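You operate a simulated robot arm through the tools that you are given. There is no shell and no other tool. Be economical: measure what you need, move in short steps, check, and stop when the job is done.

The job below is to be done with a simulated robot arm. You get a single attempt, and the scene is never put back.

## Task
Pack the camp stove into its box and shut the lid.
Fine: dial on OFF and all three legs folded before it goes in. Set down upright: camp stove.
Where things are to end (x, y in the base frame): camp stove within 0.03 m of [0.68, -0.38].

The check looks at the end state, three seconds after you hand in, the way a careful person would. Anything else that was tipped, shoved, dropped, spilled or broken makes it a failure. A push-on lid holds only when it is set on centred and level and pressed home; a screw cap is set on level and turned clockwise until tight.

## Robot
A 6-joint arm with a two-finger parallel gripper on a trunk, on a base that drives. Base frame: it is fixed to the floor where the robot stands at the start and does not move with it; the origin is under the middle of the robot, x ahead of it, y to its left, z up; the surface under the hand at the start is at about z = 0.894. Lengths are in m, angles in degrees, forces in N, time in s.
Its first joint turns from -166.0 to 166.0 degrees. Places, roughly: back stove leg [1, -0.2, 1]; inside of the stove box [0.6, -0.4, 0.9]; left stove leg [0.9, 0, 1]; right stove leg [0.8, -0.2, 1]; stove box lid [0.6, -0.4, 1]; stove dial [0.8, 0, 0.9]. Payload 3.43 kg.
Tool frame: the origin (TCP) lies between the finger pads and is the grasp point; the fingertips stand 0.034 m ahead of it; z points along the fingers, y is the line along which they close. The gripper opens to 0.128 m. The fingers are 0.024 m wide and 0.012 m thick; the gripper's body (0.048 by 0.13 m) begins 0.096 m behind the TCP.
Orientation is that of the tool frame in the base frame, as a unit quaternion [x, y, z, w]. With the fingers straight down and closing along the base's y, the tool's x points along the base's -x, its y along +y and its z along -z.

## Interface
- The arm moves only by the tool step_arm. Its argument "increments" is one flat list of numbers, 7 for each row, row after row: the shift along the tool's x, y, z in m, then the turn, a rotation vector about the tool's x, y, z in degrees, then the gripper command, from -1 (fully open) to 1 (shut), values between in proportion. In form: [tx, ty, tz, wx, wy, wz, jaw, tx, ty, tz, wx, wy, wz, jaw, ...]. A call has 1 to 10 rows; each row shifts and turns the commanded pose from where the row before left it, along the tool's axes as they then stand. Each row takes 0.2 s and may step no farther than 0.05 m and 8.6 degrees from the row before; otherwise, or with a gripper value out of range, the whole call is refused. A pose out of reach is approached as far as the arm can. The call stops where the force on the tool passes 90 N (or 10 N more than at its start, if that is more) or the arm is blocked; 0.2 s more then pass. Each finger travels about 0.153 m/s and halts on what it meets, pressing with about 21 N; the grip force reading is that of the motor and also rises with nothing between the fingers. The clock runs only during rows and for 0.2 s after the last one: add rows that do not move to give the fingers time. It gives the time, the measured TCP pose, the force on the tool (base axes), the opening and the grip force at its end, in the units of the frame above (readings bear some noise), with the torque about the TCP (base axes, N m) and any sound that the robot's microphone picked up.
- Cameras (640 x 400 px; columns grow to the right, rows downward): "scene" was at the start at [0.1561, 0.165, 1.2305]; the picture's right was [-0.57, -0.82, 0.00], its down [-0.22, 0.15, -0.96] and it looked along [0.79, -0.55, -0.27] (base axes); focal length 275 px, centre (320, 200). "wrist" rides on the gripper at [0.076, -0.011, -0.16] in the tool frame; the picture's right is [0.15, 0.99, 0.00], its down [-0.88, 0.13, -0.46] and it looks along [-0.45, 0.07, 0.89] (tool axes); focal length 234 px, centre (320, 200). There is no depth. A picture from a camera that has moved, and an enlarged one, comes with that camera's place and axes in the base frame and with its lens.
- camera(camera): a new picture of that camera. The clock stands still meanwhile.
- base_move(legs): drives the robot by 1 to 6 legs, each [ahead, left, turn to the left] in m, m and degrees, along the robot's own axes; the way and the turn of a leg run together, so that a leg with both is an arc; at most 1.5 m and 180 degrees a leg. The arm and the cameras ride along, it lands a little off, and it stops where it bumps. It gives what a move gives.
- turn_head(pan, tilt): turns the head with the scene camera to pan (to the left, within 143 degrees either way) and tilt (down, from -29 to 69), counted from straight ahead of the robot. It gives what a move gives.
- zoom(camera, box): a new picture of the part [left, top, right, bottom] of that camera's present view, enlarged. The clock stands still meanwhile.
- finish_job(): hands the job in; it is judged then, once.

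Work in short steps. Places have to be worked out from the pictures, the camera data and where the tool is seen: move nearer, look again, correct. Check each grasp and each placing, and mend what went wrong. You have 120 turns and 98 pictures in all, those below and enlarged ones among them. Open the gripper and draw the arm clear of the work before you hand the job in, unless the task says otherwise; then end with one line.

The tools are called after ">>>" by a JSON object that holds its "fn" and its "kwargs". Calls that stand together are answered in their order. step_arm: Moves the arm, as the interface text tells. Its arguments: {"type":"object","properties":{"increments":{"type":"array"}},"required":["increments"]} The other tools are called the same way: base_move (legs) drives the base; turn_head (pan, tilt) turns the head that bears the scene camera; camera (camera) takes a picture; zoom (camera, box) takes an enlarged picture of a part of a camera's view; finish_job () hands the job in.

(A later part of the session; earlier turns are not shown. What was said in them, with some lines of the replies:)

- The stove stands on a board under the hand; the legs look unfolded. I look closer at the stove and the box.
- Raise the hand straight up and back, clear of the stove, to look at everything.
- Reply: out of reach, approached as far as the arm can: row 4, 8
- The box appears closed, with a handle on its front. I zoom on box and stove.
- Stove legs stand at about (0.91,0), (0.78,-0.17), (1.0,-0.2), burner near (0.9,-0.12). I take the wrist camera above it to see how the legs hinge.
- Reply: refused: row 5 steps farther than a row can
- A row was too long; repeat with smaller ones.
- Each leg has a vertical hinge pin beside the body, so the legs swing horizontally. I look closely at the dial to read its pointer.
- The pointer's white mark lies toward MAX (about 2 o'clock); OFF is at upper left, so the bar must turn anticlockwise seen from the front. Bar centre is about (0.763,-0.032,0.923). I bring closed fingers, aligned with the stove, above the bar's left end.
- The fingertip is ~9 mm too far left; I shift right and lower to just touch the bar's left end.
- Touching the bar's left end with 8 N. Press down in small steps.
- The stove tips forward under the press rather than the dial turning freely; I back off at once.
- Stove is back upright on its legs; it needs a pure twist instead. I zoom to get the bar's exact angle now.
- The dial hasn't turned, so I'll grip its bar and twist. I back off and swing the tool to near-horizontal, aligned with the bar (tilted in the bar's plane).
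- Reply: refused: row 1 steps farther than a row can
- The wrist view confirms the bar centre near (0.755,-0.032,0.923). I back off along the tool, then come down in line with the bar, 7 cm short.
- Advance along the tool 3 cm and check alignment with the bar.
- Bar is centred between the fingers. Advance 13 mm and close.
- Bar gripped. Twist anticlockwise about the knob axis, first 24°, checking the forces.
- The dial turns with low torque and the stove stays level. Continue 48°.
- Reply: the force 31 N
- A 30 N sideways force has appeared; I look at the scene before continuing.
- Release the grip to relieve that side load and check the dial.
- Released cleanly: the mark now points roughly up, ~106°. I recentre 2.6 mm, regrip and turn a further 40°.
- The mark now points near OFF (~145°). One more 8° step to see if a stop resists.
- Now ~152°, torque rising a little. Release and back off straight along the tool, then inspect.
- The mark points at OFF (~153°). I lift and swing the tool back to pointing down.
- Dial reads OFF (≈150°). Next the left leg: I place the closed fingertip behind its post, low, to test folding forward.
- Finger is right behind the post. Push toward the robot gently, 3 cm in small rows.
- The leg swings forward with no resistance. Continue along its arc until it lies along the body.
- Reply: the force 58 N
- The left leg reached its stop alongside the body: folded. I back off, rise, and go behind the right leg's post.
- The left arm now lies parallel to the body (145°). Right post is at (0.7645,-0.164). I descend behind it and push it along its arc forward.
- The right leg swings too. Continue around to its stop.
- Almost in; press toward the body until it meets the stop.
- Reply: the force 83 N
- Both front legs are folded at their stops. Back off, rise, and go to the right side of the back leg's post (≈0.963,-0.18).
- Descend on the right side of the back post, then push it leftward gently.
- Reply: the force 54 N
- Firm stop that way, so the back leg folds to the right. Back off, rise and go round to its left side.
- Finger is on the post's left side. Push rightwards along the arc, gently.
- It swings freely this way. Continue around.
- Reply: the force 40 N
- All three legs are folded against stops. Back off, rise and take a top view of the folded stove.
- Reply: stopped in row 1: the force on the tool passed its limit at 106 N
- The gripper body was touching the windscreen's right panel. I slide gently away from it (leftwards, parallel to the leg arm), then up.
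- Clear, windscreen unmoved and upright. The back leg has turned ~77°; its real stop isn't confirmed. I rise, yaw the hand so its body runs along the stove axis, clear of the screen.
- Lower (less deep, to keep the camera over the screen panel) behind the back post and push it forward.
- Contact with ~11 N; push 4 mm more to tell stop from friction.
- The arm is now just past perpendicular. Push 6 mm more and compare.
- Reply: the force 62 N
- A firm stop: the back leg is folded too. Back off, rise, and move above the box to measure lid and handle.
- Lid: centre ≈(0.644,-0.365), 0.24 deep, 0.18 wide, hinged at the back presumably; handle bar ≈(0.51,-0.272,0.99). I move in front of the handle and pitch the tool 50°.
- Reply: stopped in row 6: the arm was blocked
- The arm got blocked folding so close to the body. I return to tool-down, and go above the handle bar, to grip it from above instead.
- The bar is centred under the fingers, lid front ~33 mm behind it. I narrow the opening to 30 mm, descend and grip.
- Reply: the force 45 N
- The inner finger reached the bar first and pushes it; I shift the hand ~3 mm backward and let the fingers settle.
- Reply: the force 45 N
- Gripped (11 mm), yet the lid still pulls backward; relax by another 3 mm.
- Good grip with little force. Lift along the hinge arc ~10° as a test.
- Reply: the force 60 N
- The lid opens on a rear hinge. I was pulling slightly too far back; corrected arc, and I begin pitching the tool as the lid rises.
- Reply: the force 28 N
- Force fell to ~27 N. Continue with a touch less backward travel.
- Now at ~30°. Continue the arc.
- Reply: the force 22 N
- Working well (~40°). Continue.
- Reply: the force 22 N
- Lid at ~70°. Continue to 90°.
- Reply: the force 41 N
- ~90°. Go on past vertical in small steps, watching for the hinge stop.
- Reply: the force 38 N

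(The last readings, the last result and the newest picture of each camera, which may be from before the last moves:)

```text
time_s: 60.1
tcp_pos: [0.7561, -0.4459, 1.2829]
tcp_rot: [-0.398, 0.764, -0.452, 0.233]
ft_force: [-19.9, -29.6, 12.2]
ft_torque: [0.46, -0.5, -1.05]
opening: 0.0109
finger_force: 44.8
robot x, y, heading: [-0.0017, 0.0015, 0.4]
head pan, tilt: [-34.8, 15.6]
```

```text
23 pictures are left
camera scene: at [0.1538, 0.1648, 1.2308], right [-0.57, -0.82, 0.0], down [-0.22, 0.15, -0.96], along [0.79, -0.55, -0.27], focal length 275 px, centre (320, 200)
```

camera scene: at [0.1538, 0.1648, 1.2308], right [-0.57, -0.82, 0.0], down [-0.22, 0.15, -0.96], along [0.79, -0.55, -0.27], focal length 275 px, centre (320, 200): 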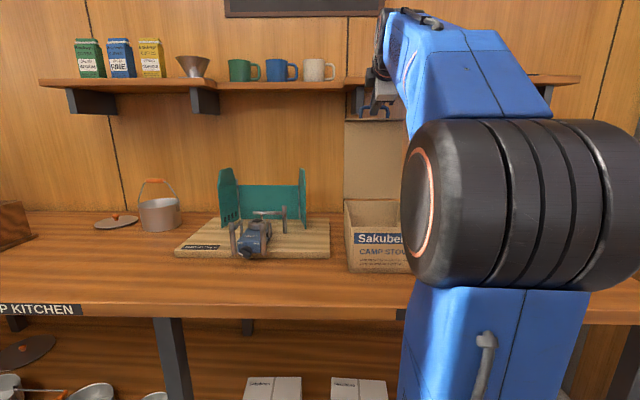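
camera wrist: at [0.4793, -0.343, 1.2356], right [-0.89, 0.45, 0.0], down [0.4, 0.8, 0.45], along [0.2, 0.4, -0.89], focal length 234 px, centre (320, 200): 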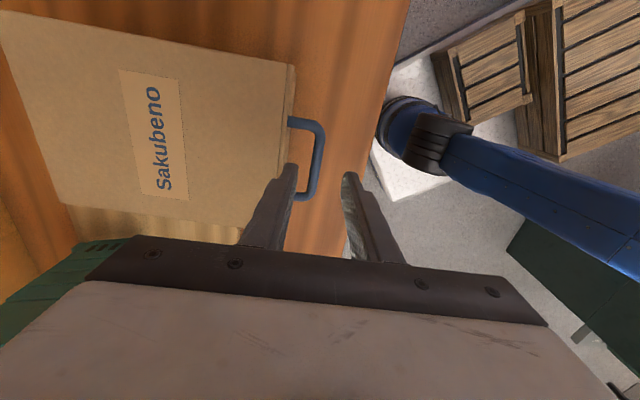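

Lid at ~100°. Release and retreat along the tool axis, then see whether it stays.

>>> {"fn": "step_arm", "kwargs": {"increments": [0, 0, 0, 0, 0, 0, 0.5, 0, 0, 0, 0, 0, 0, 0.5, 0, 0, -0.03, 0, 0, 0, 0.5, 0, 0, -0.04, 0, 0, 0, 0.5, 0, 0, -0.04, 0, 0, 0, 0.5]}}

>>> {"fn": "camera", "kwargs": {"camera": "scene"}}

>>> {"fn": "camera", "kwargs": {"camera": "wrist"}}

```text
time_s: 61.3
tcp_pos: [0.6795, -0.3896, 1.3361]
tcp_rot: [-0.399, 0.764, -0.451, 0.233]
ft_force: [1.0, -1.5, 0.1]
ft_torque: [-0.01, 0.01, 0.0]
opening: 0.0319
finger_force: 0.1
robot x, y, heading: [0.0007, -0.0034, 0.1]
head pan, tilt: [-34.8, 15.6]
```

```text
22 pictures are left
camera scene: at [0.1554, 0.1659, 1.2305], right [-0.57, -0.82, 0.0], down [-0.22, 0.15, -0.96], along [0.79, -0.55, -0.27], focal length 275 px, centre (320, 200)
```

scene: 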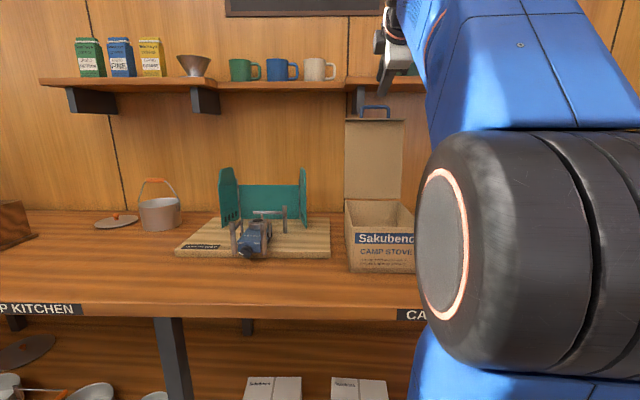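

```text
21 pictures are left
camera wrist: at [0.5263, -0.375, 1.423], right [-0.48, 0.15, -0.87], down [0.13, 0.99, 0.1], along [0.87, -0.06, -0.49], focal length 234 px, centre (320, 200)
```

wrist: 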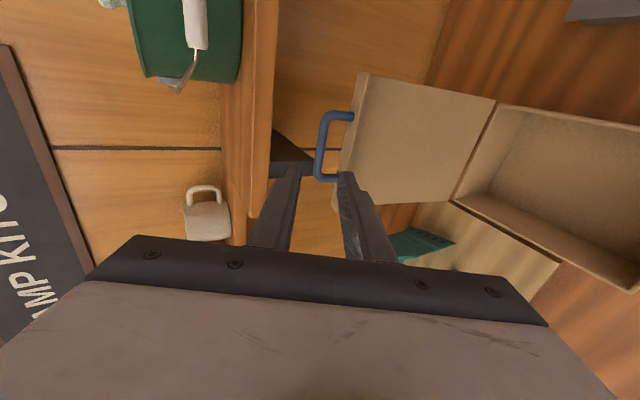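

Lid stays open and the box is empty. I lower, unpitch the tool to vertical and travel to above the stove.

>>> {"fn": "step_arm", "kwargs": {"increments": [-0.012, 0.0467, 0.0087, 0, 0, 0, 0.5, -0.012, 0.0467, 0.0087, 0, 0, 0, 0.5, -0.012, 0.0467, 0.0087, 0, 0, 0, 0.5, -0.012, 0.0467, 0.0087, 0, 0, 0, 0.5]}}

>>> {"fn": "step_arm", "kwargs": {"increments": [-0.035, 0, 0, -7.65, 0, 0, 0, -0.035, 0, 0, -7.65, 0, 0, 0, -0.035, 0, 0, -7.65, 0, 0, 0, -0.035, 0, 0, -7.65, 0, 0, 0, -0.035, 0, 0, -7.65, 0, 0, 0, -0.035, 0, 0, -7.65, 0, 0, 0, -0.02, 0, 0, -7.65, 0, 0, 0, 0, 0, 0, -7.65, 0, 0, 0]}}

>>> {"fn": "camera", "kwargs": {"camera": "wrist"}}

```text
time_s: 62.3
tcp_pos: [0.6561, -0.3155, 1.1562]
tcp_rot: [-0.399, 0.763, -0.453, 0.233]
ft_force: [0.4, 0.3, -0.7]
ft_torque: [0.0, -0.02, -0.01]
opening: 0.0322
finger_force: 0.1
robot x, y, heading: [-0.0021, 0.0014, 0.0]
head pan, tilt: [-34.8, 15.6]
```

```text
time_s: 64.1
tcp_pos: [0.7873, -0.1256, 1.1556]
tcp_rot: [-0.462, 0.887, 0.0, -0.003]
ft_force: [-0.3, -0.4, 0.7]
ft_torque: [-0.01, -0.04, 0.01]
opening: 0.0639
finger_force: 0.0
robot x, y, heading: [-0.0022, 0.0037, 0.3]
head pan, tilt: [-34.8, 15.6]
```

```text
20 pictures are left
camera wrist: at [0.7543, -0.195, 1.3147], right [-0.89, 0.45, 0.0], down [0.4, 0.8, 0.45], along [0.2, 0.4, -0.89], focal length 234 px, centre (320, 200)
```

wrist: 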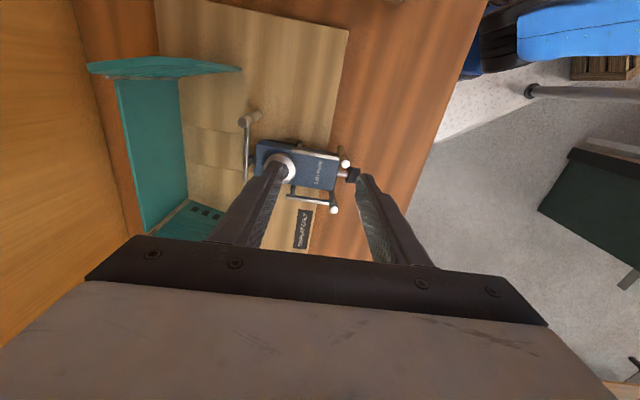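

Zoom to measure burner, back arm and legs precisely.

>>> {"fn": "zoom", "kwargs": {"camera": "wrist", "box": [225, 95, 385, 225]}}

```text
3.08 times, centred on (305, 160) of wrist
camera zoom: at [0.7543, -0.195, 1.3147], right [-0.89, 0.45, 0.0], down [0.4, 0.8, 0.45], along [0.2, 0.4, -0.89], focal length 720 px, centre (366, 323)
```

zoom: 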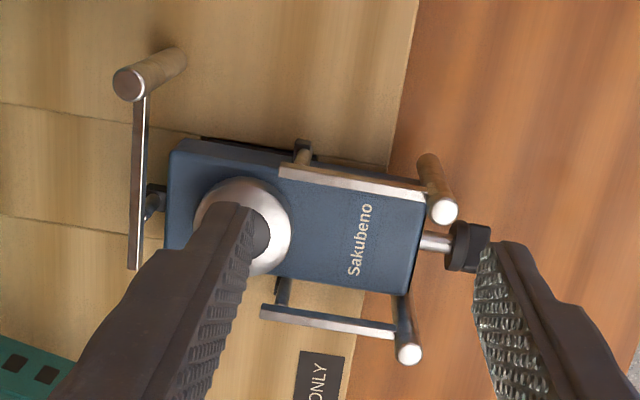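

Burner centre ≈(0.869,-0.109), rim ⌀≈52 mm; the folded back arm leaves ~20 mm behind the rim. I move above it with a 60 mm opening and check alignment.

>>> {"fn": "step_arm", "kwargs": {"increments": [-0.03, -0.029, 0, 0, 0, 0, 0.06, -0.0306, -0.0283, 0, 0, 0, 0, 0.06, 0, 0, 0.04, 0, 0, 0, 0.06, 0, 0, 0.04, 0, 0, 0, 0.06, 0, 0, 0.035, 0, 0, 0, 0.06]}}

>>> {"fn": "zoom", "kwargs": {"camera": "wrist", "box": [220, 100, 420, 260]}}

>>> {"fn": "zoom", "kwargs": {"camera": "scene", "box": [200, 170, 310, 265]}}

```text
time_s: 65.3
tcp_pos: [0.8663, -0.1105, 1.0288]
tcp_rot: [-0.461, 0.887, -0.001, -0.003]
ft_force: [0.8, 0.0, 0.3]
ft_torque: [-0.03, 0.02, 0.0]
opening: 0.06
finger_force: 0.0
out of reach, approached as far as the arm can: row 2
robot x, y, heading: [-0.0018, 0.0017, 0.1]
head pan, tilt: [-34.8, 15.6]
```

```text
2.50 times, centred on (320, 180) of wrist
camera zoom: at [0.8333, -0.1795, 1.1887], right [-0.89, 0.45, 0.0], down [0.4, 0.8, 0.45], along [0.2, 0.4, -0.89], focal length 585 px, centre (320, 250)
```

zoom: 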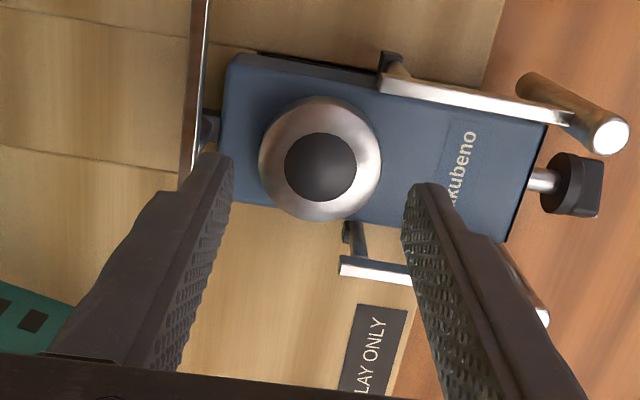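

```text
4.21 times, centred on (255, 218) of scene
camera zoom: at [0.1552, 0.1662, 1.2305], right [-0.57, -0.82, 0.0], down [-0.22, 0.15, -0.96], along [0.79, -0.55, -0.27], focal length 1158 px, centre (594, 126)
```

zoom: 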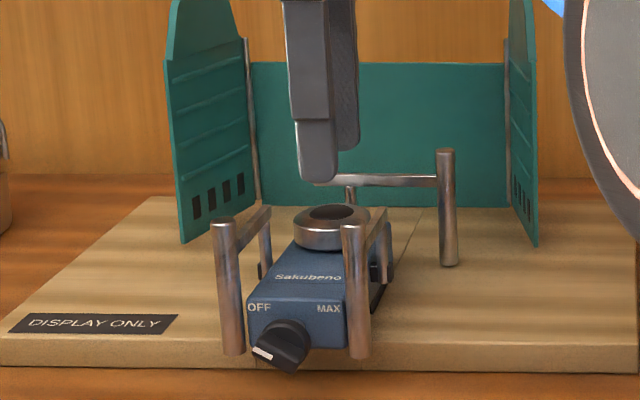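

Alignment is within 1–2 mm. Descend to grip the burner rim and close.

>>> {"fn": "step_arm", "kwargs": {"increments": [-0.001, 0.0015, 0.02, 0, 0, 0, 0.06, 0, 0, 0.02, 0, 0, 0, 0.06, 0, 0, 0.011, 0, 0, 0, 0.06]}}

>>> {"fn": "zoom", "kwargs": {"camera": "wrist", "box": [220, 100, 420, 260]}}

>>> {"fn": "zoom", "kwargs": {"camera": "scene", "box": [200, 170, 310, 265]}}

```text
time_s: 66.1
tcp_pos: [0.8669, -0.1084, 0.9776]
tcp_rot: [-0.462, 0.887, -0.002, -0.002]
ft_force: [-0.6, 0.0, 1.3]
ft_torque: [-0.01, -0.03, 0.0]
opening: 0.0601
finger_force: 0.1
robot x, y, heading: [0.0014, 0.0024, 0.0]
head pan, tilt: [-34.8, 15.6]
```

```text
2.50 times, centred on (320, 180) of wrist
camera zoom: at [0.8321, -0.1775, 1.1376], right [-0.89, 0.45, 0.0], down [0.4, 0.8, 0.45], along [0.2, 0.4, -0.89], focal length 585 px, centre (320, 250)
```

zoom: 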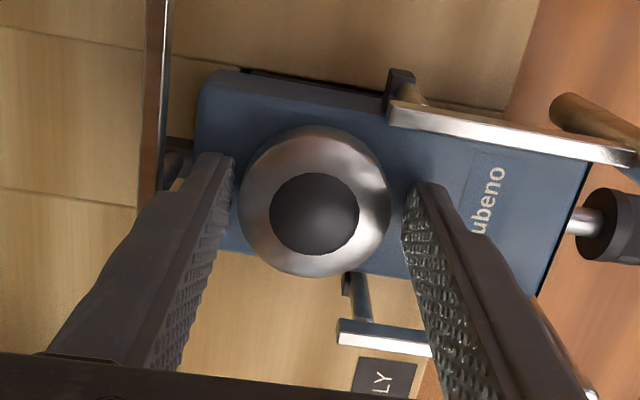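

```text
4.21 times, centred on (255, 218) of scene
camera zoom: at [0.1551, 0.1662, 1.2305], right [-0.57, -0.82, 0.0], down [-0.22, 0.15, -0.96], along [0.79, -0.55, -0.27], focal length 1158 px, centre (594, 126)
```

zoom: 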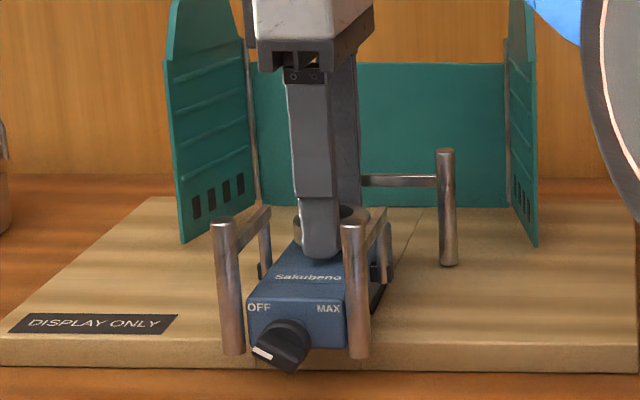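

Fingers flank the rim cleanly. Close the grip.

>>> {"fn": "step_arm", "kwargs": {"increments": [0, 0, 0, 0, 0, 0, 0.3, 0, 0, 0, 0, 0, 0, 1, 0, 0, 0, 0, 0, 0, 1, 0, 0, -0.005, 0, 0, 0, 1, 0, 0, -0.015, 0, 0, 0, 1, 0, 0, 0, 0, 0, 0, 1]}}

>>> {"fn": "zoom", "kwargs": {"camera": "scene", "box": [200, 170, 310, 265]}}

```text
time_s: 67.5
tcp_pos: [0.8656, -0.1091, 0.9977]
tcp_rot: [-0.462, 0.887, -0.001, -0.003]
ft_force: [-0.7, 0.1, 0.2]
ft_torque: [0.0, 0.02, -0.01]
opening: 0.0
finger_force: 21.0
robot x, y, heading: [-0.0045, -0.0019, 0.3]
head pan, tilt: [-34.8, 15.6]
```

```text
4.21 times, centred on (255, 218) of scene
camera zoom: at [0.155, 0.1663, 1.2305], right [-0.57, -0.82, 0.0], down [-0.22, 0.15, -0.96], along [0.79, -0.55, -0.27], focal length 1158 px, centre (594, 126)
```

zoom: 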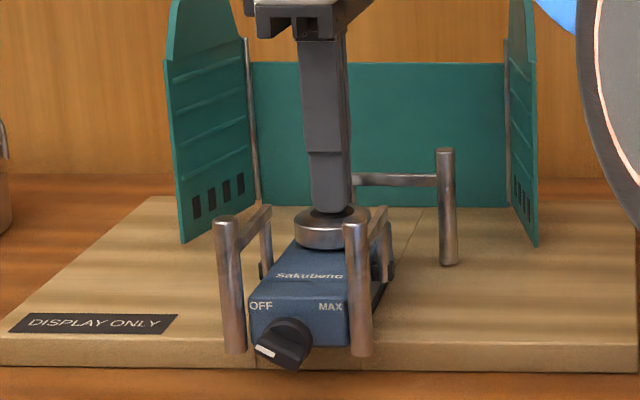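

The fingers slid off the domed rim (too high). Reopen, go lower until the tips touch the body top, then grip.

>>> {"fn": "step_arm", "kwargs": {"increments": [0, 0, 0, 0, 0, 0, 0.06, 0, 0, 0, 0, 0, 0, 0.06, 0, 0, 0.015, 0, 0, 0, 0.06, 0, 0, 0.007, 0, 0, 0, 0.06, 0, 0, 0.003, 0, 0, 0, 0.06, 0, 0, 0.002, 0, 0, 0, 0.06]}}

>>> {"fn": "zoom", "kwargs": {"camera": "scene", "box": [220, 210, 290, 262]}}

```text
time_s: 68.9
tcp_pos: [0.8659, -0.1102, 0.9747]
tcp_rot: [-0.461, 0.887, -0.002, 0.001]
ft_force: [3.4, -0.4, 34.6]
ft_torque: [0.62, 0.44, -0.08]
opening: 0.0601
finger_force: 0.1
robot x, y, heading: [0.0002, 0.0024, 0.2]
head pan, tilt: [-34.8, 15.6]
```

```text
7.69 times, centred on (255, 236) of scene
camera zoom: at [0.1542, 0.1663, 1.2306], right [-0.57, -0.82, 0.0], down [-0.22, 0.15, -0.96], along [0.79, -0.55, -0.27], focal length 2115 px, centre (820, -77)
```

zoom: 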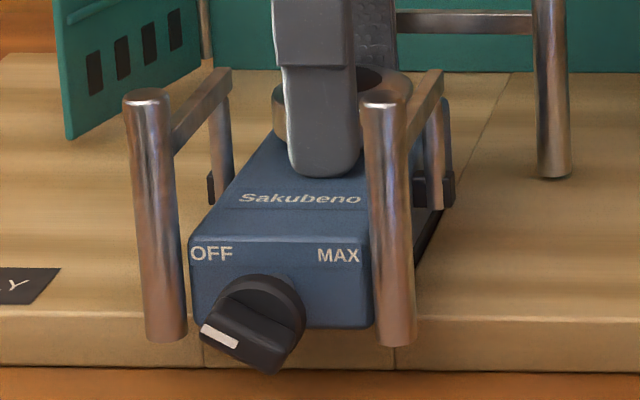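

Contact shows the body top at z≈0.941; the rim is too domed to hold a heavy stove. Better: grip the body's sides across its width, just behind the leg pins. I rise and yaw 90°.

>>> {"fn": "step_arm", "kwargs": {"increments": [0, 0, -0.04, 0, 0, 0, 0.06, 0, 0, -0.04, 0, 0, 0, 0.06, 0, 0, 0, 0, 0, 8.2, -0.33, 0, 0, 0, 0, 0, 8.2, -0.33, 0, 0, 0, 0, 0, 8.2, -0.33, 0, 0, 0, 0, 0, 8.2, -0.33, 0, 0, 0, 0, 0, 8.2, -0.33, 0, 0, 0, 0, 0, 8.2, -0.33, 0, 0, 0, 0, 0, 8.2, -0.33]}}

>>> {"fn": "step_arm", "kwargs": {"increments": [0, 0, 0, 0, 0, 8.2, -0.33, 0, 0, 0, 0, 0, 8.2, -0.33, 0, 0, 0, 0, 0, 8.2, -0.33, 0, 0, 0, 0, 0, 8, -0.33]}}

>>> {"fn": "zoom", "kwargs": {"camera": "wrist", "box": [200, 60, 440, 260]}}

```text
time_s: 70.9
tcp_pos: [0.8654, -0.1087, 1.0517]
tcp_rot: [0.021, 1.0, -0.002, -0.002]
ft_force: [-0.8, -0.6, -0.3]
ft_torque: [0.0, 0.0, 0.0]
opening: 0.085
finger_force: 0.0
robot x, y, heading: [0.0012, 0.0018, -0.1]
head pan, tilt: [-34.8, 15.6]
```

```text
time_s: 71.9
tcp_pos: [0.8661, -0.1087, 1.0505]
tcp_rot: [0.301, 0.954, -0.002, -0.001]
ft_force: [-0.4, -0.7, -0.6]
ft_torque: [0.01, 0.02, -0.02]
opening: 0.0851
finger_force: 0.1
robot x, y, heading: [0.0009, 0.0039, -0.2]
head pan, tilt: [-34.8, 15.6]
```

```text
2.00 times, centred on (320, 160) of wrist
camera zoom: at [0.7979, -0.0746, 1.2103], right [0.45, 0.89, -0.01], down [0.8, -0.4, 0.46], along [0.4, -0.21, -0.89], focal length 468 px, centre (320, 280)
```

zoom: 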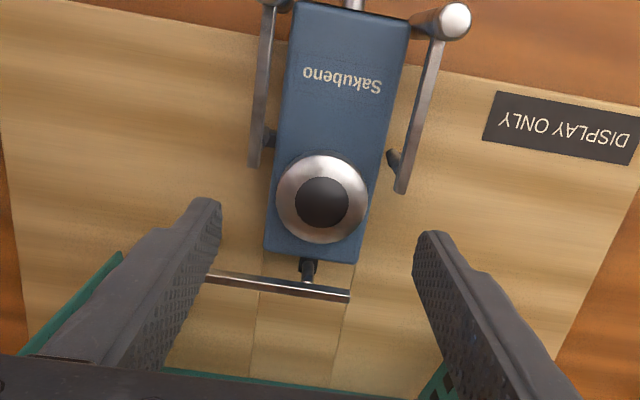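

Fingers straddle the body; arm inner ends are at u≈15 mm so I shift 4 mm back, descend and grip the body sides.

>>> {"fn": "step_arm", "kwargs": {"increments": [-0.004, 0, 0.03, 0, 0, 0, -0.33, 0, 0, 0.03, 0, 0, 0, -0.33, 0, 0, 0.03, 0, 0, 0, -0.33, 0, 0, 0.022, 0, 0, 0, -0.33]}}

>>> {"fn": "zoom", "kwargs": {"camera": "wrist", "box": [200, 60, 440, 260]}}

```text
time_s: 72.9
tcp_pos: [0.8686, -0.1103, 0.9386]
tcp_rot: [0.3, 0.954, -0.002, -0.001]
ft_force: [-0.2, 0.8, -0.7]
ft_torque: [0.01, 0.01, -0.01]
opening: 0.0852
finger_force: 0.0
robot x, y, heading: [-0.0017, -0.002, 0.4]
head pan, tilt: [-34.8, 15.6]
```

```text
2.00 times, centred on (320, 160) of wrist
camera zoom: at [0.8001, -0.0772, 1.0975], right [0.45, 0.89, -0.01], down [0.8, -0.4, 0.46], along [0.41, -0.21, -0.89], focal length 468 px, centre (320, 280)
```

zoom: 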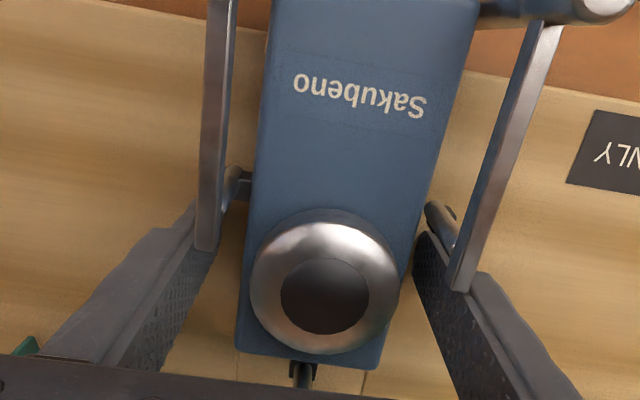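

Arm ends look near the fingers; I shift 4 mm further back, then close.

>>> {"fn": "step_arm", "kwargs": {"increments": [-0.004, 0, 0, 0, 0, 0, -0.33, 0, 0, 0, 0, 0, 0, 0.3, 0, 0, 0, 0, 0, 0, 1, 0, 0, 0, 0, 0, 0, 1]}}

>>> {"fn": "zoom", "kwargs": {"camera": "wrist", "box": [200, 60, 440, 260]}}

```text
time_s: 73.9
tcp_pos: [0.874, -0.1126, 0.9374]
tcp_rot: [0.3, 0.954, -0.003, 0.0]
ft_force: [15.7, 15.1, -0.2]
ft_torque: [0.91, -0.91, -0.72]
opening: 0.0623
finger_force: 21.5
robot x, y, heading: [-0.0004, 0.001, 0.1]
head pan, tilt: [-34.8, 15.6]
```

```text
2.00 times, centred on (320, 160) of wrist
camera zoom: at [0.8045, -0.0784, 1.0974], right [0.45, 0.89, 0.0], down [0.8, -0.4, 0.46], along [0.41, -0.21, -0.89], focal length 468 px, centre (320, 280)
```

zoom: 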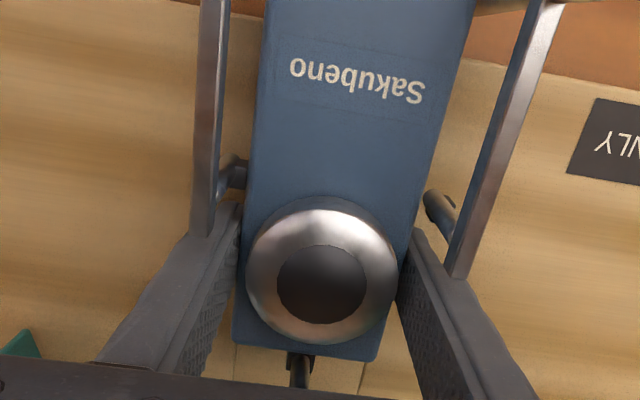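

Body gripped at 62 mm. Lift a little and check.

>>> {"fn": "step_arm", "kwargs": {"increments": [0, 0, 0, 0, 0, 0, 1, 0, 0, -0.01, 0, 0, 0, 1, 0, 0, -0.015, 0, 0, 0, 1, 0, 0, 0, 0, 0, 0, 1]}}

>>> {"fn": "zoom", "kwargs": {"camera": "scene", "box": [190, 160, 330, 265]}}

```text
time_s: 74.9
tcp_pos: [0.8719, -0.1152, 0.9643]
tcp_rot: [0.301, 0.953, -0.003, -0.001]
ft_force: [0.2, 0.7, -5.8]
ft_torque: [-0.01, -0.1, 0.01]
opening: 0.0619
finger_force: 20.2
robot x, y, heading: [-0.0012, 0.0011, 0.1]
head pan, tilt: [-34.8, 15.6]
```

```text
3.81 times, centred on (260, 212) of scene
camera zoom: at [0.1552, 0.1659, 1.2304], right [-0.57, -0.82, 0.0], down [-0.22, 0.15, -0.96], along [0.79, -0.55, -0.27], focal length 1047 px, centre (549, 152)
```

zoom: 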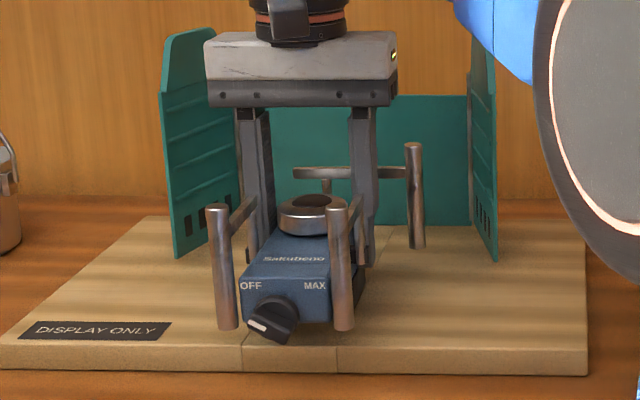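

The stove is lifted (≈0.6 kg), level, legs still folded. Raise it and carry it sideways to above the box.

>>> {"fn": "step_arm", "kwargs": {"increments": [0, 0, -0.042, 0, 0, 0, 1, 0, 0, -0.042, 0, 0, 0, 1, 0, 0, -0.042, 0, 0, 0, 1]}}

>>> {"fn": "step_arm", "kwargs": {"increments": [-0.0005, -0.0406, 0, 0, 0, 0, 1, -0.0005, -0.0406, 0, 0, 0, 0, 1, -0.0005, -0.0406, 0, 0, 0, 0, 1, -0.0005, -0.0406, 0, 0, 0, 0, 1, -0.0005, -0.0406, 0, 0, 0, 0, 1, -0.0005, -0.0406, 0, 0, 0, 0, 1, -0.0005, -0.0406, 0, 0, 0, 0, 1, -0.0005, -0.0406, 0, 0, 0, 0, 1, 0, 0, 0, 0, 0, 0, 1]}}

>>> {"fn": "camera", "kwargs": {"camera": "wrist"}}

>>> {"fn": "camera", "kwargs": {"camera": "scene"}}

```text
time_s: 75.7
tcp_pos: [0.8726, -0.1124, 1.0895]
tcp_rot: [0.3, 0.954, -0.002, -0.001]
ft_force: [-0.5, -0.9, -6.5]
ft_torque: [-0.03, -0.08, 0.0]
opening: 0.0616
finger_force: 20.4
robot x, y, heading: [-0.0007, 0.0018, -0.1]
head pan, tilt: [-34.8, 15.6]
```

```text
time_s: 77.7
tcp_pos: [0.6898, -0.3826, 1.0911]
tcp_rot: [0.301, 0.954, -0.002, -0.001]
ft_force: [0.0, -1.3, -5.5]
ft_torque: [-0.02, -0.11, 0.01]
opening: 0.0617
finger_force: 21.5
robot x, y, heading: [0.0007, 0.0017, 0.1]
head pan, tilt: [-34.8, 15.6]
```

```text
8 pictures are left
camera wrist: at [0.6212, -0.3487, 1.2509], right [0.45, 0.89, -0.01], down [0.8, -0.4, 0.45], along [0.4, -0.21, -0.89], focal length 234 px, centre (320, 200)
```

wrist: 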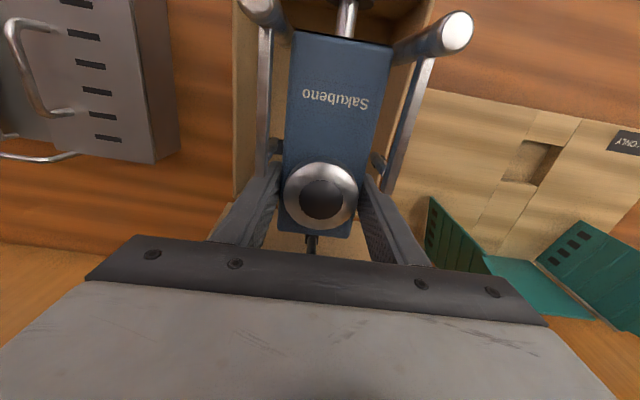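

```text
7 pictures are left
camera scene: at [0.1553, 0.1661, 1.2305], right [-0.57, -0.82, 0.0], down [-0.22, 0.15, -0.96], along [0.79, -0.55, -0.27], focal length 275 px, centre (320, 200)
```

scene: 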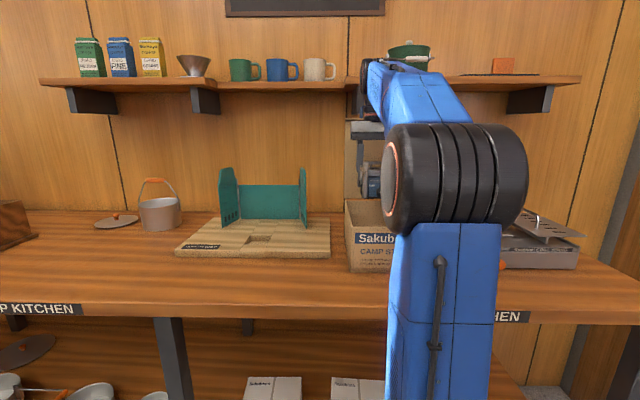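

Only 7 pictures remain, so I rely on forces. Burner is ~right; I shift 5 mm rearward for the knob's clearance to the front wall and lower into the box.

>>> {"fn": "step_arm", "kwargs": {"increments": [-0.005, 0, 0, 0, 0, 0, 1, 0, 0, 0.03, 0, 0, 0, 1, 0, 0, 0.02, 0, 0, 0, 1, 0, 0, 0.02, 0, 0, 0, 1, 0, 0, 0.02, 0, 0, 0, 1]}}

```text
time_s: 78.9
tcp_pos: [0.6938, -0.3854, 1.0004]
tcp_rot: [0.301, 0.954, -0.002, -0.001]
ft_force: [0.6, 0.6, -5.8]
ft_torque: [-0.05, -0.07, 0.02]
opening: 0.0617
finger_force: 20.3
robot x, y, heading: [0.0019, -0.0028, 0.1]
head pan, tilt: [-34.8, 15.6]
```

No contact—knob and legs are inside the walls. Continue lowering slowly.

>>> {"fn": "step_arm", "kwargs": {"increments": [0, 0, 0.015, 0, 0, 0, 1, 0, 0, 0.015, 0, 0, 0, 1, 0, 0, 0.01, 0, 0, 0, 1, 0, 0, 0.008, 0, 0, 0, 1, 0, 0, 0.005, 0, 0, 0, 1]}}

```text
time_s: 80.1
tcp_pos: [0.6938, -0.384, 0.9496]
tcp_rot: [0.3, 0.954, -0.003, -0.001]
ft_force: [-0.2, -0.2, -5.0]
ft_torque: [-0.07, -0.1, 0.01]
opening: 0.0616
finger_force: 20.7
robot x, y, heading: [-0.0018, 0.0045, 0.3]
head pan, tilt: [-34.8, 15.6]
```

>>> {"fn": "step_arm", "kwargs": {"increments": [0, 0, 0.005, 0, 0, 0, 1, 0, 0, 0.004, 0, 0, 0, 1, 0, 0, 0.004, 0, 0, 0, 1]}}

```text
time_s: 80.9
tcp_pos: [0.6934, -0.3853, 0.9373]
tcp_rot: [0.301, 0.954, -0.004, 0.001]
ft_force: [2.3, 1.1, 22.0]
ft_torque: [0.65, -0.01, -0.06]
opening: 0.062
finger_force: 21.3
robot x, y, heading: [0.0003, 0.0028, 0.2]
head pan, tilt: [-34.8, 15.6]
```

The stove rests on the box floor (22 N), burner ≈(0.688,-0.381). Ease off, open, and rise straight up.

>>> {"fn": "step_arm", "kwargs": {"increments": [0, 0, -0.002, 0, 0, 0, 1, 0, 0, 0, 0, 0, 0, -0.25, 0, 0, 0, 0, 0, 0, -0.25, 0, 0, -0.02, 0, 0, 0, -0.25, 0, 0, -0.04, 0, 0, 0, -0.25, 0, 0, -0.045, 0, 0, 0, -0.25, 0, 0, -0.045, 0, 0, 0, -0.25, 0, 0, -0.045, 0, 0, 0, -0.25]}}

>>> {"fn": "camera", "kwargs": {"camera": "wrist"}}

```text
time_s: 82.7
tcp_pos: [0.6956, -0.3839, 1.1326]
tcp_rot: [0.301, 0.954, -0.002, 0.0]
ft_force: [-0.1, 0.3, 0.1]
ft_torque: [0.01, 0.02, 0.01]
opening: 0.0798
finger_force: 0.1
robot x, y, heading: [0.0006, 0.0006, -0.0]
head pan, tilt: [-34.8, 15.6]
```

```text
6 pictures are left
camera wrist: at [0.6258, -0.3501, 1.292], right [0.45, 0.89, -0.01], down [0.8, -0.4, 0.46], along [0.41, -0.21, -0.89], focal length 234 px, centre (320, 200)
```

wrist: 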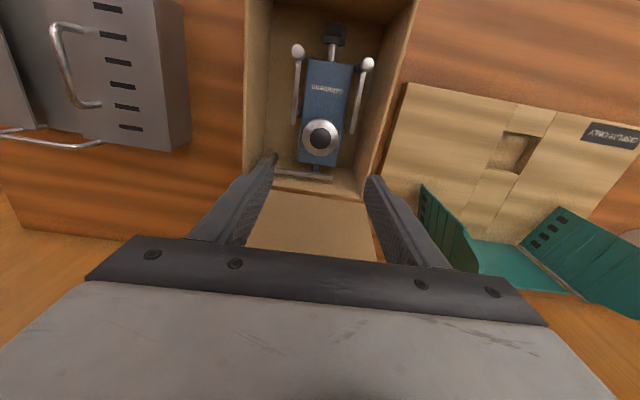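

The stove sits level inside with legs folded. Now the lid: I move forward of it, yaw and pitch the hand back to the orientation used for the handle.

>>> {"fn": "step_arm", "kwargs": {"increments": [0.036, 0.0165, -0.012, 0, 0, 0, 0.2, 0.036, 0.0165, -0.012, 0, 0, 0, 0.5, 0, 0, 0, 0, 0, -8.2, 0.5, 0, 0, 0, 0, 0, -8.2, 0.5, 0, 0, 0, 0, 0, -8.2, 0.5, 0, 0, 0, 0, 0, -8.2, 0.5, 0, 0, 0, 0, 0, -8.2, 0.5, 0, 0, 0, 0, 0, -8.2, 0.5, 0, 0, 0, 0, 0, -8.2, 0.5]}}

>>> {"fn": "step_arm", "kwargs": {"increments": [0, 0, 0, 0, 0, -8.2, 0.5, 0, 0, 0, 0, 0, -8.2, 0.5, 0, 0, 0, 0, 0, -8.2, 0.5, 0, 0, 0, 0, 0, -8, 0.5, 0, 0, 0, 7.65, 0, 0, 0.5, 0, 0, 0, 7.65, 0, 0, 0.5, 0, 0, 0, 7.65, 0, 0, 0.5, 0, 0, 0, 7.65, 0, 0, 0.5]}}

>>> {"fn": "step_arm", "kwargs": {"increments": [0, 0, 0, 7.65, 0, 0, 0.5, 0, 0, 0, 7.65, 0, 0, 0.5, 0, 0, 0, 7.65, 0, 0, 0.5, 0, 0, 0, 7.65, 0, 0, 0.5]}}

```text
time_s: 84.7
tcp_pos: [0.6548, -0.3145, 1.1555]
tcp_rot: [-0.195, 0.981, -0.002, -0.003]
ft_force: [-0.1, 0.1, 0.4]
ft_torque: [0.04, 0.02, 0.0]
opening: 0.0323
finger_force: 0.0
robot x, y, heading: [0.001, 0.003, 0.1]
head pan, tilt: [-34.8, 15.6]
```

```text
time_s: 86.5
tcp_pos: [0.6549, -0.3157, 1.156]
tcp_rot: [-0.447, 0.855, -0.235, 0.121]
ft_force: [0.4, -0.4, 0.0]
ft_torque: [0.02, 0.04, 0.01]
opening: 0.0321
finger_force: 0.0
robot x, y, heading: [0.0003, 0.0014, 0.1]
head pan, tilt: [-34.8, 15.6]
```

```text
time_s: 87.5
tcp_pos: [0.6545, -0.3164, 1.157]
tcp_rot: [-0.399, 0.763, -0.453, 0.233]
ft_force: [-0.1, 0.0, -0.5]
ft_torque: [0.0, 0.01, -0.01]
opening: 0.032
finger_force: 0.0
robot x, y, heading: [0.0039, -0.0001, 0.1]
head pan, tilt: [-34.8, 15.6]
```

Pose matches the earlier one exactly. Retrace up to the pre-grasp point before the handle and look.

>>> {"fn": "step_arm", "kwargs": {"increments": [0.012, -0.0467, -0.0087, 0, 0, 0, 0.5, 0.012, -0.0467, -0.0087, 0, 0, 0, 0.5, 0.012, -0.0467, -0.0087, 0, 0, 0, 0.5, 0.012, -0.0467, -0.0087, 0, 0, 0, 0.5]}}

>>> {"fn": "zoom", "kwargs": {"camera": "wrist", "box": [220, 60, 520, 260]}}

```text
time_s: 88.5
tcp_pos: [0.6754, -0.388, 1.3365]
tcp_rot: [-0.4, 0.762, -0.452, 0.234]
ft_force: [0.3, -0.1, 0.3]
ft_torque: [0.02, 0.0, 0.02]
opening: 0.0322
finger_force: 0.1
robot x, y, heading: [0.0001, 0.0018, 0.6]
head pan, tilt: [-34.8, 15.6]
```

```text
2.00 times, centred on (370, 160) of wrist
camera zoom: at [0.5213, -0.3734, 1.4247], right [-0.48, 0.15, -0.87], down [0.13, 0.99, 0.1], along [0.87, -0.06, -0.49], focal length 468 px, centre (220, 280)
```

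zoom: 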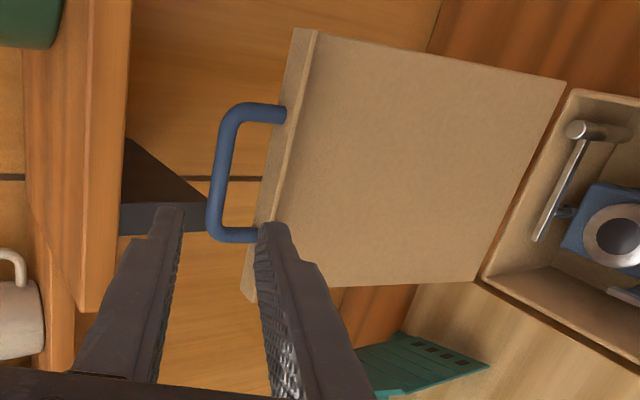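

The handle is exactly where I left it. Advance 11 cm along the tool and grip it.

>>> {"fn": "step_arm", "kwargs": {"increments": [0.001, -0.0013, 0.035, 0, 0, 0, 0.5, 0, 0, 0.035, 0, 0, 0, 0.5, 0, 0, 0.025, 0, 0, 0, 0.5, 0, 0, 0.018, 0, 0, 0, 0.5, 0, 0, 0, 0, 0, 0, 1, 0, 0, 0, 0, 0, 0, 1]}}

```text
time_s: 89.9
tcp_pos: [0.7577, -0.4475, 1.2825]
tcp_rot: [-0.399, 0.763, -0.451, 0.233]
ft_force: [-0.8, 0.5, -20.0]
ft_torque: [1.0, -0.39, -0.38]
opening: 0.0108
finger_force: 44.5
robot x, y, heading: [0.0006, 0.0, 0.0]
head pan, tilt: [-34.8, 15.6]
```

Handle gripped. Lower the lid back along its arc, first to ~75°.

>>> {"fn": "step_arm", "kwargs": {"increments": [0, 0.0098, -0.0215, 0, 0, 0, 1, 0, 0.0125, -0.0203, 0, 0, 0, 1, 0, 0.013, -0.0199, 0, 0, 0, 1, 0, 0.0146, -0.0187, 0, 0, 0, 1, 0, 0.0164, -0.0172, 0, 0, 0, 1]}}

```text
time_s: 91.1
tcp_pos: [0.662, -0.3781, 1.2728]
tcp_rot: [-0.4, 0.762, -0.452, 0.233]
ft_force: [18.2, 18.9, -13.1]
ft_torque: [1.12, -0.59, -0.06]
opening: 0.0107
finger_force: 44.5
robot x, y, heading: [0.0019, 0.001, -0.1]
head pan, tilt: [-34.8, 15.6]
```

>>> {"fn": "step_arm", "kwargs": {"increments": [0, 0.0176, -0.0159, 0, 0, 0, 1, 0, 0.0191, -0.0142, 0, 0, 0, 1, 0, 0.0201, -0.0125, 0, 0, 0, 1, 0, 0.0213, -0.0107, 0, 0, 0, 1, 0, 0.0194, -0.0087, -7, 0, 0, 1, 0, 0.0206, -0.0039, -7, 0, 0, 1]}}

```text
time_s: 92.5
tcp_pos: [0.5643, -0.3131, 1.2039]
tcp_rot: [-0.425, 0.812, -0.356, 0.183]
ft_force: [17.5, 15.1, -5.0]
ft_torque: [0.81, -0.74, -0.07]
opening: 0.0104
finger_force: 43.8
robot x, y, heading: [0.0011, 0.0021, 0.1]
head pan, tilt: [-34.8, 15.6]
```

Smooth, at ~45°. Continue down to ~20°.

>>> {"fn": "step_arm", "kwargs": {"increments": [0, 0.021, 0.0011, -7, 0, 0, 1, 0, 0.0203, 0.0059, -7, 0, 0, 1, 0, 0.0186, 0.0107, -7, 0, 0, 1, 0, 0.016, 0.0148, -7, 0, 0, 1, 0, 0.011, 0.0184, -7, 0, 0, 1]}}

```text
time_s: 93.7
tcp_pos: [0.5245, -0.2862, 1.1095]
tcp_rot: [-0.46, 0.882, -0.094, 0.047]
ft_force: [-2.3, 21.7, 5.5]
ft_torque: [0.46, -0.11, -0.24]
opening: 0.0106
finger_force: 43.6
robot x, y, heading: [-0.001, 0.0024, -0.3]
head pan, tilt: [-34.8, 15.6]
```

>>> {"fn": "step_arm", "kwargs": {"increments": [0, 0.0075, 0.0211, -7, 0, 0, 1, 0, 0.003, 0.0229, -5, 0, 0, 1, 0, 0.001, 0.0237, 0, 0, 0, 1]}}

```text
time_s: 94.5
tcp_pos: [0.5179, -0.2793, 1.0422]
tcp_rot: [-0.461, 0.887, 0.0, -0.003]
ft_force: [-64.5, 61.0, 6.3]
ft_torque: [0.31, 1.61, -0.26]
opening: 0.0104
finger_force: 44.0
robot x, y, heading: [-0.0036, 0.0013, 0.1]
head pan, tilt: [-34.8, 15.6]
```

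The lid pushes the hand forward; yield 3 mm and go on down.

>>> {"fn": "step_arm", "kwargs": {"increments": [0, 0.003, 0.003, 0, 0, 0, 1, 0, 0.001, 0.008, 0, 0, 0, 1]}}

```text
time_s: 95.1
tcp_pos: [0.517, -0.2801, 1.0286]
tcp_rot: [-0.462, 0.887, -0.001, -0.002]
ft_force: [-47.0, 48.4, 1.5]
ft_torque: [0.42, 1.01, -0.23]
opening: 0.0104
finger_force: 44.4
robot x, y, heading: [-0.002, 0.0014, 0.2]
head pan, tilt: [-34.8, 15.6]
```

>>> {"fn": "step_arm", "kwargs": {"increments": [0, 0.002, 0.006, 0, 0, 0, 1, 0, 0.001, 0.006, 0, 0, 0, 1, 0, 0, 0.002, 0, 0, 0, 1]}}

```text
time_s: 95.9
tcp_pos: [0.5174, -0.2803, 1.0155]
tcp_rot: [-0.462, 0.887, -0.002, -0.001]
ft_force: [-19.8, 30.7, -0.7]
ft_torque: [0.58, 0.3, -0.2]
opening: 0.0102
finger_force: 44.0
robot x, y, heading: [-0.0019, 0.001, 0.1]
head pan, tilt: [-34.8, 15.6]
```

Nearly shut (1.0155 vs 1.014 when closed). Press gently until it seats.

>>> {"fn": "step_arm", "kwargs": {"increments": [0, 0, 0.002, 0, 0, 0, 1, 0, 0, 0.002, 0, 0, 0, 1]}}

```text
time_s: 96.5
tcp_pos: [0.5172, -0.2793, 1.0107]
tcp_rot: [-0.461, 0.888, -0.004, 0.0]
ft_force: [-11.0, 25.2, 13.7]
ft_torque: [0.53, 0.04, -0.24]
opening: 0.0101
finger_force: 43.6
robot x, y, heading: [-0.0009, -0.0005, 0.2]
head pan, tilt: [-34.8, 15.6]
```

Seated with reaction force. Release, rise clear, and look.

>>> {"fn": "step_arm", "kwargs": {"increments": [0, 0, -0.001, 0, 0, 0, 0.55, 0, 0, 0, 0, 0, 0, 0.55, 0, 0, -0.03, 0, 0, 0, 0.55, 0, 0, -0.04, 0, 0, 0, 0.8, 0, 0, -0.04, 0, 0, 0, 1]}}

>>> {"fn": "zoom", "kwargs": {"camera": "scene", "box": [330, 170, 450, 290]}}

```text
time_s: 97.7
tcp_pos: [0.5168, -0.2785, 1.121]
tcp_rot: [-0.462, 0.887, -0.003, -0.002]
ft_force: [0.0, 0.1, 0.4]
ft_torque: [0.0, -0.01, -0.03]
opening: 0.0004
finger_force: 21.0
robot x, y, heading: [-0.001, 0.0004, 0.0]
head pan, tilt: [-34.8, 15.6]
```

```text
3.33 times, centred on (390, 230) of scene
camera zoom: at [0.155, 0.1663, 1.2305], right [-0.57, -0.82, 0.0], down [-0.22, 0.15, -0.96], along [0.79, -0.55, -0.27], focal length 916 px, centre (87, 100)
```

zoom: 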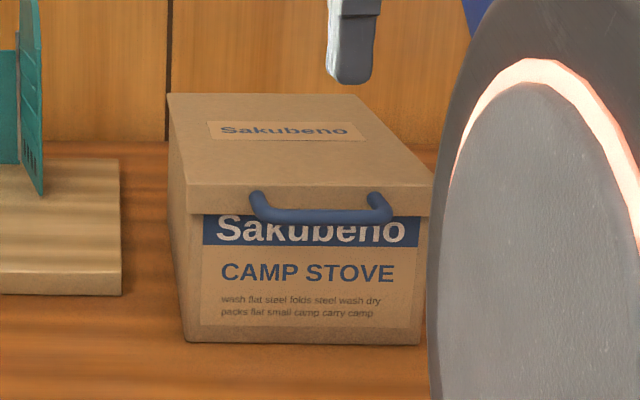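

Lid is shut flush, as at the start. Draw the arm clear and take a final overview.

>>> {"fn": "step_arm", "kwargs": {"increments": [0, 0, -0.03, 0, 0, 0, 0, -0.04, 0.02, 0, 0, 0, 0, 0, -0.04, 0.02, 0, 0, 0, 0, 0, -0.04, 0.02, 0, 0, 0, 0, -1, -0.04, 0.02, 0, 0, 0, 0, -1]}}

>>> {"fn": "camera", "kwargs": {"camera": "scene"}}

```text
time_s: 98.9
tcp_pos: [0.5423, -0.1032, 1.15]
tcp_rot: [-0.462, 0.887, -0.002, -0.002]
ft_force: [0.1, 0.5, 0.2]
ft_torque: [-0.01, -0.01, -0.04]
opening: 0.128
finger_force: 0.2
robot x, y, heading: [-0.0026, -0.0017, 0.2]
head pan, tilt: [-34.8, 15.6]
```

```text
3 pictures are left
camera scene: at [0.1552, 0.1662, 1.2305], right [-0.57, -0.82, 0.0], down [-0.22, 0.15, -0.96], along [0.79, -0.55, -0.27], focal length 275 px, centre (320, 200)
```

scene: 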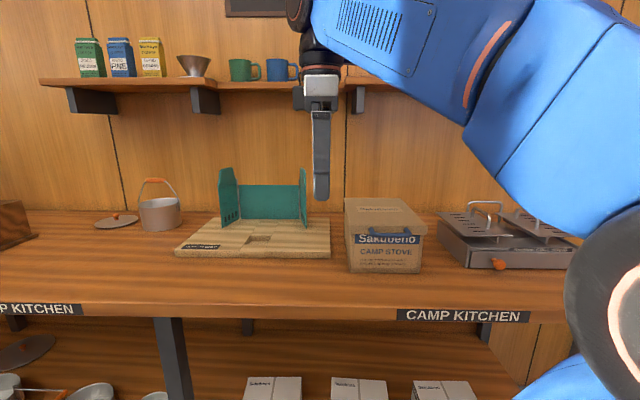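

The box is shut, the windscreen and board look undisturbed, the gripper is open and the arm is clear. I hand the job in.

>>> {"fn": "finish_job", "kwargs": {}}

```text
The job is handed in.
```

The camp stove is packed upright in its box, about 1 cm from the target by my estimate, with the dial on OFF, all three legs folded and the lid shut. I brushed the windscreen with the gripper while folding the back leg, but it looks unmoved and upright.
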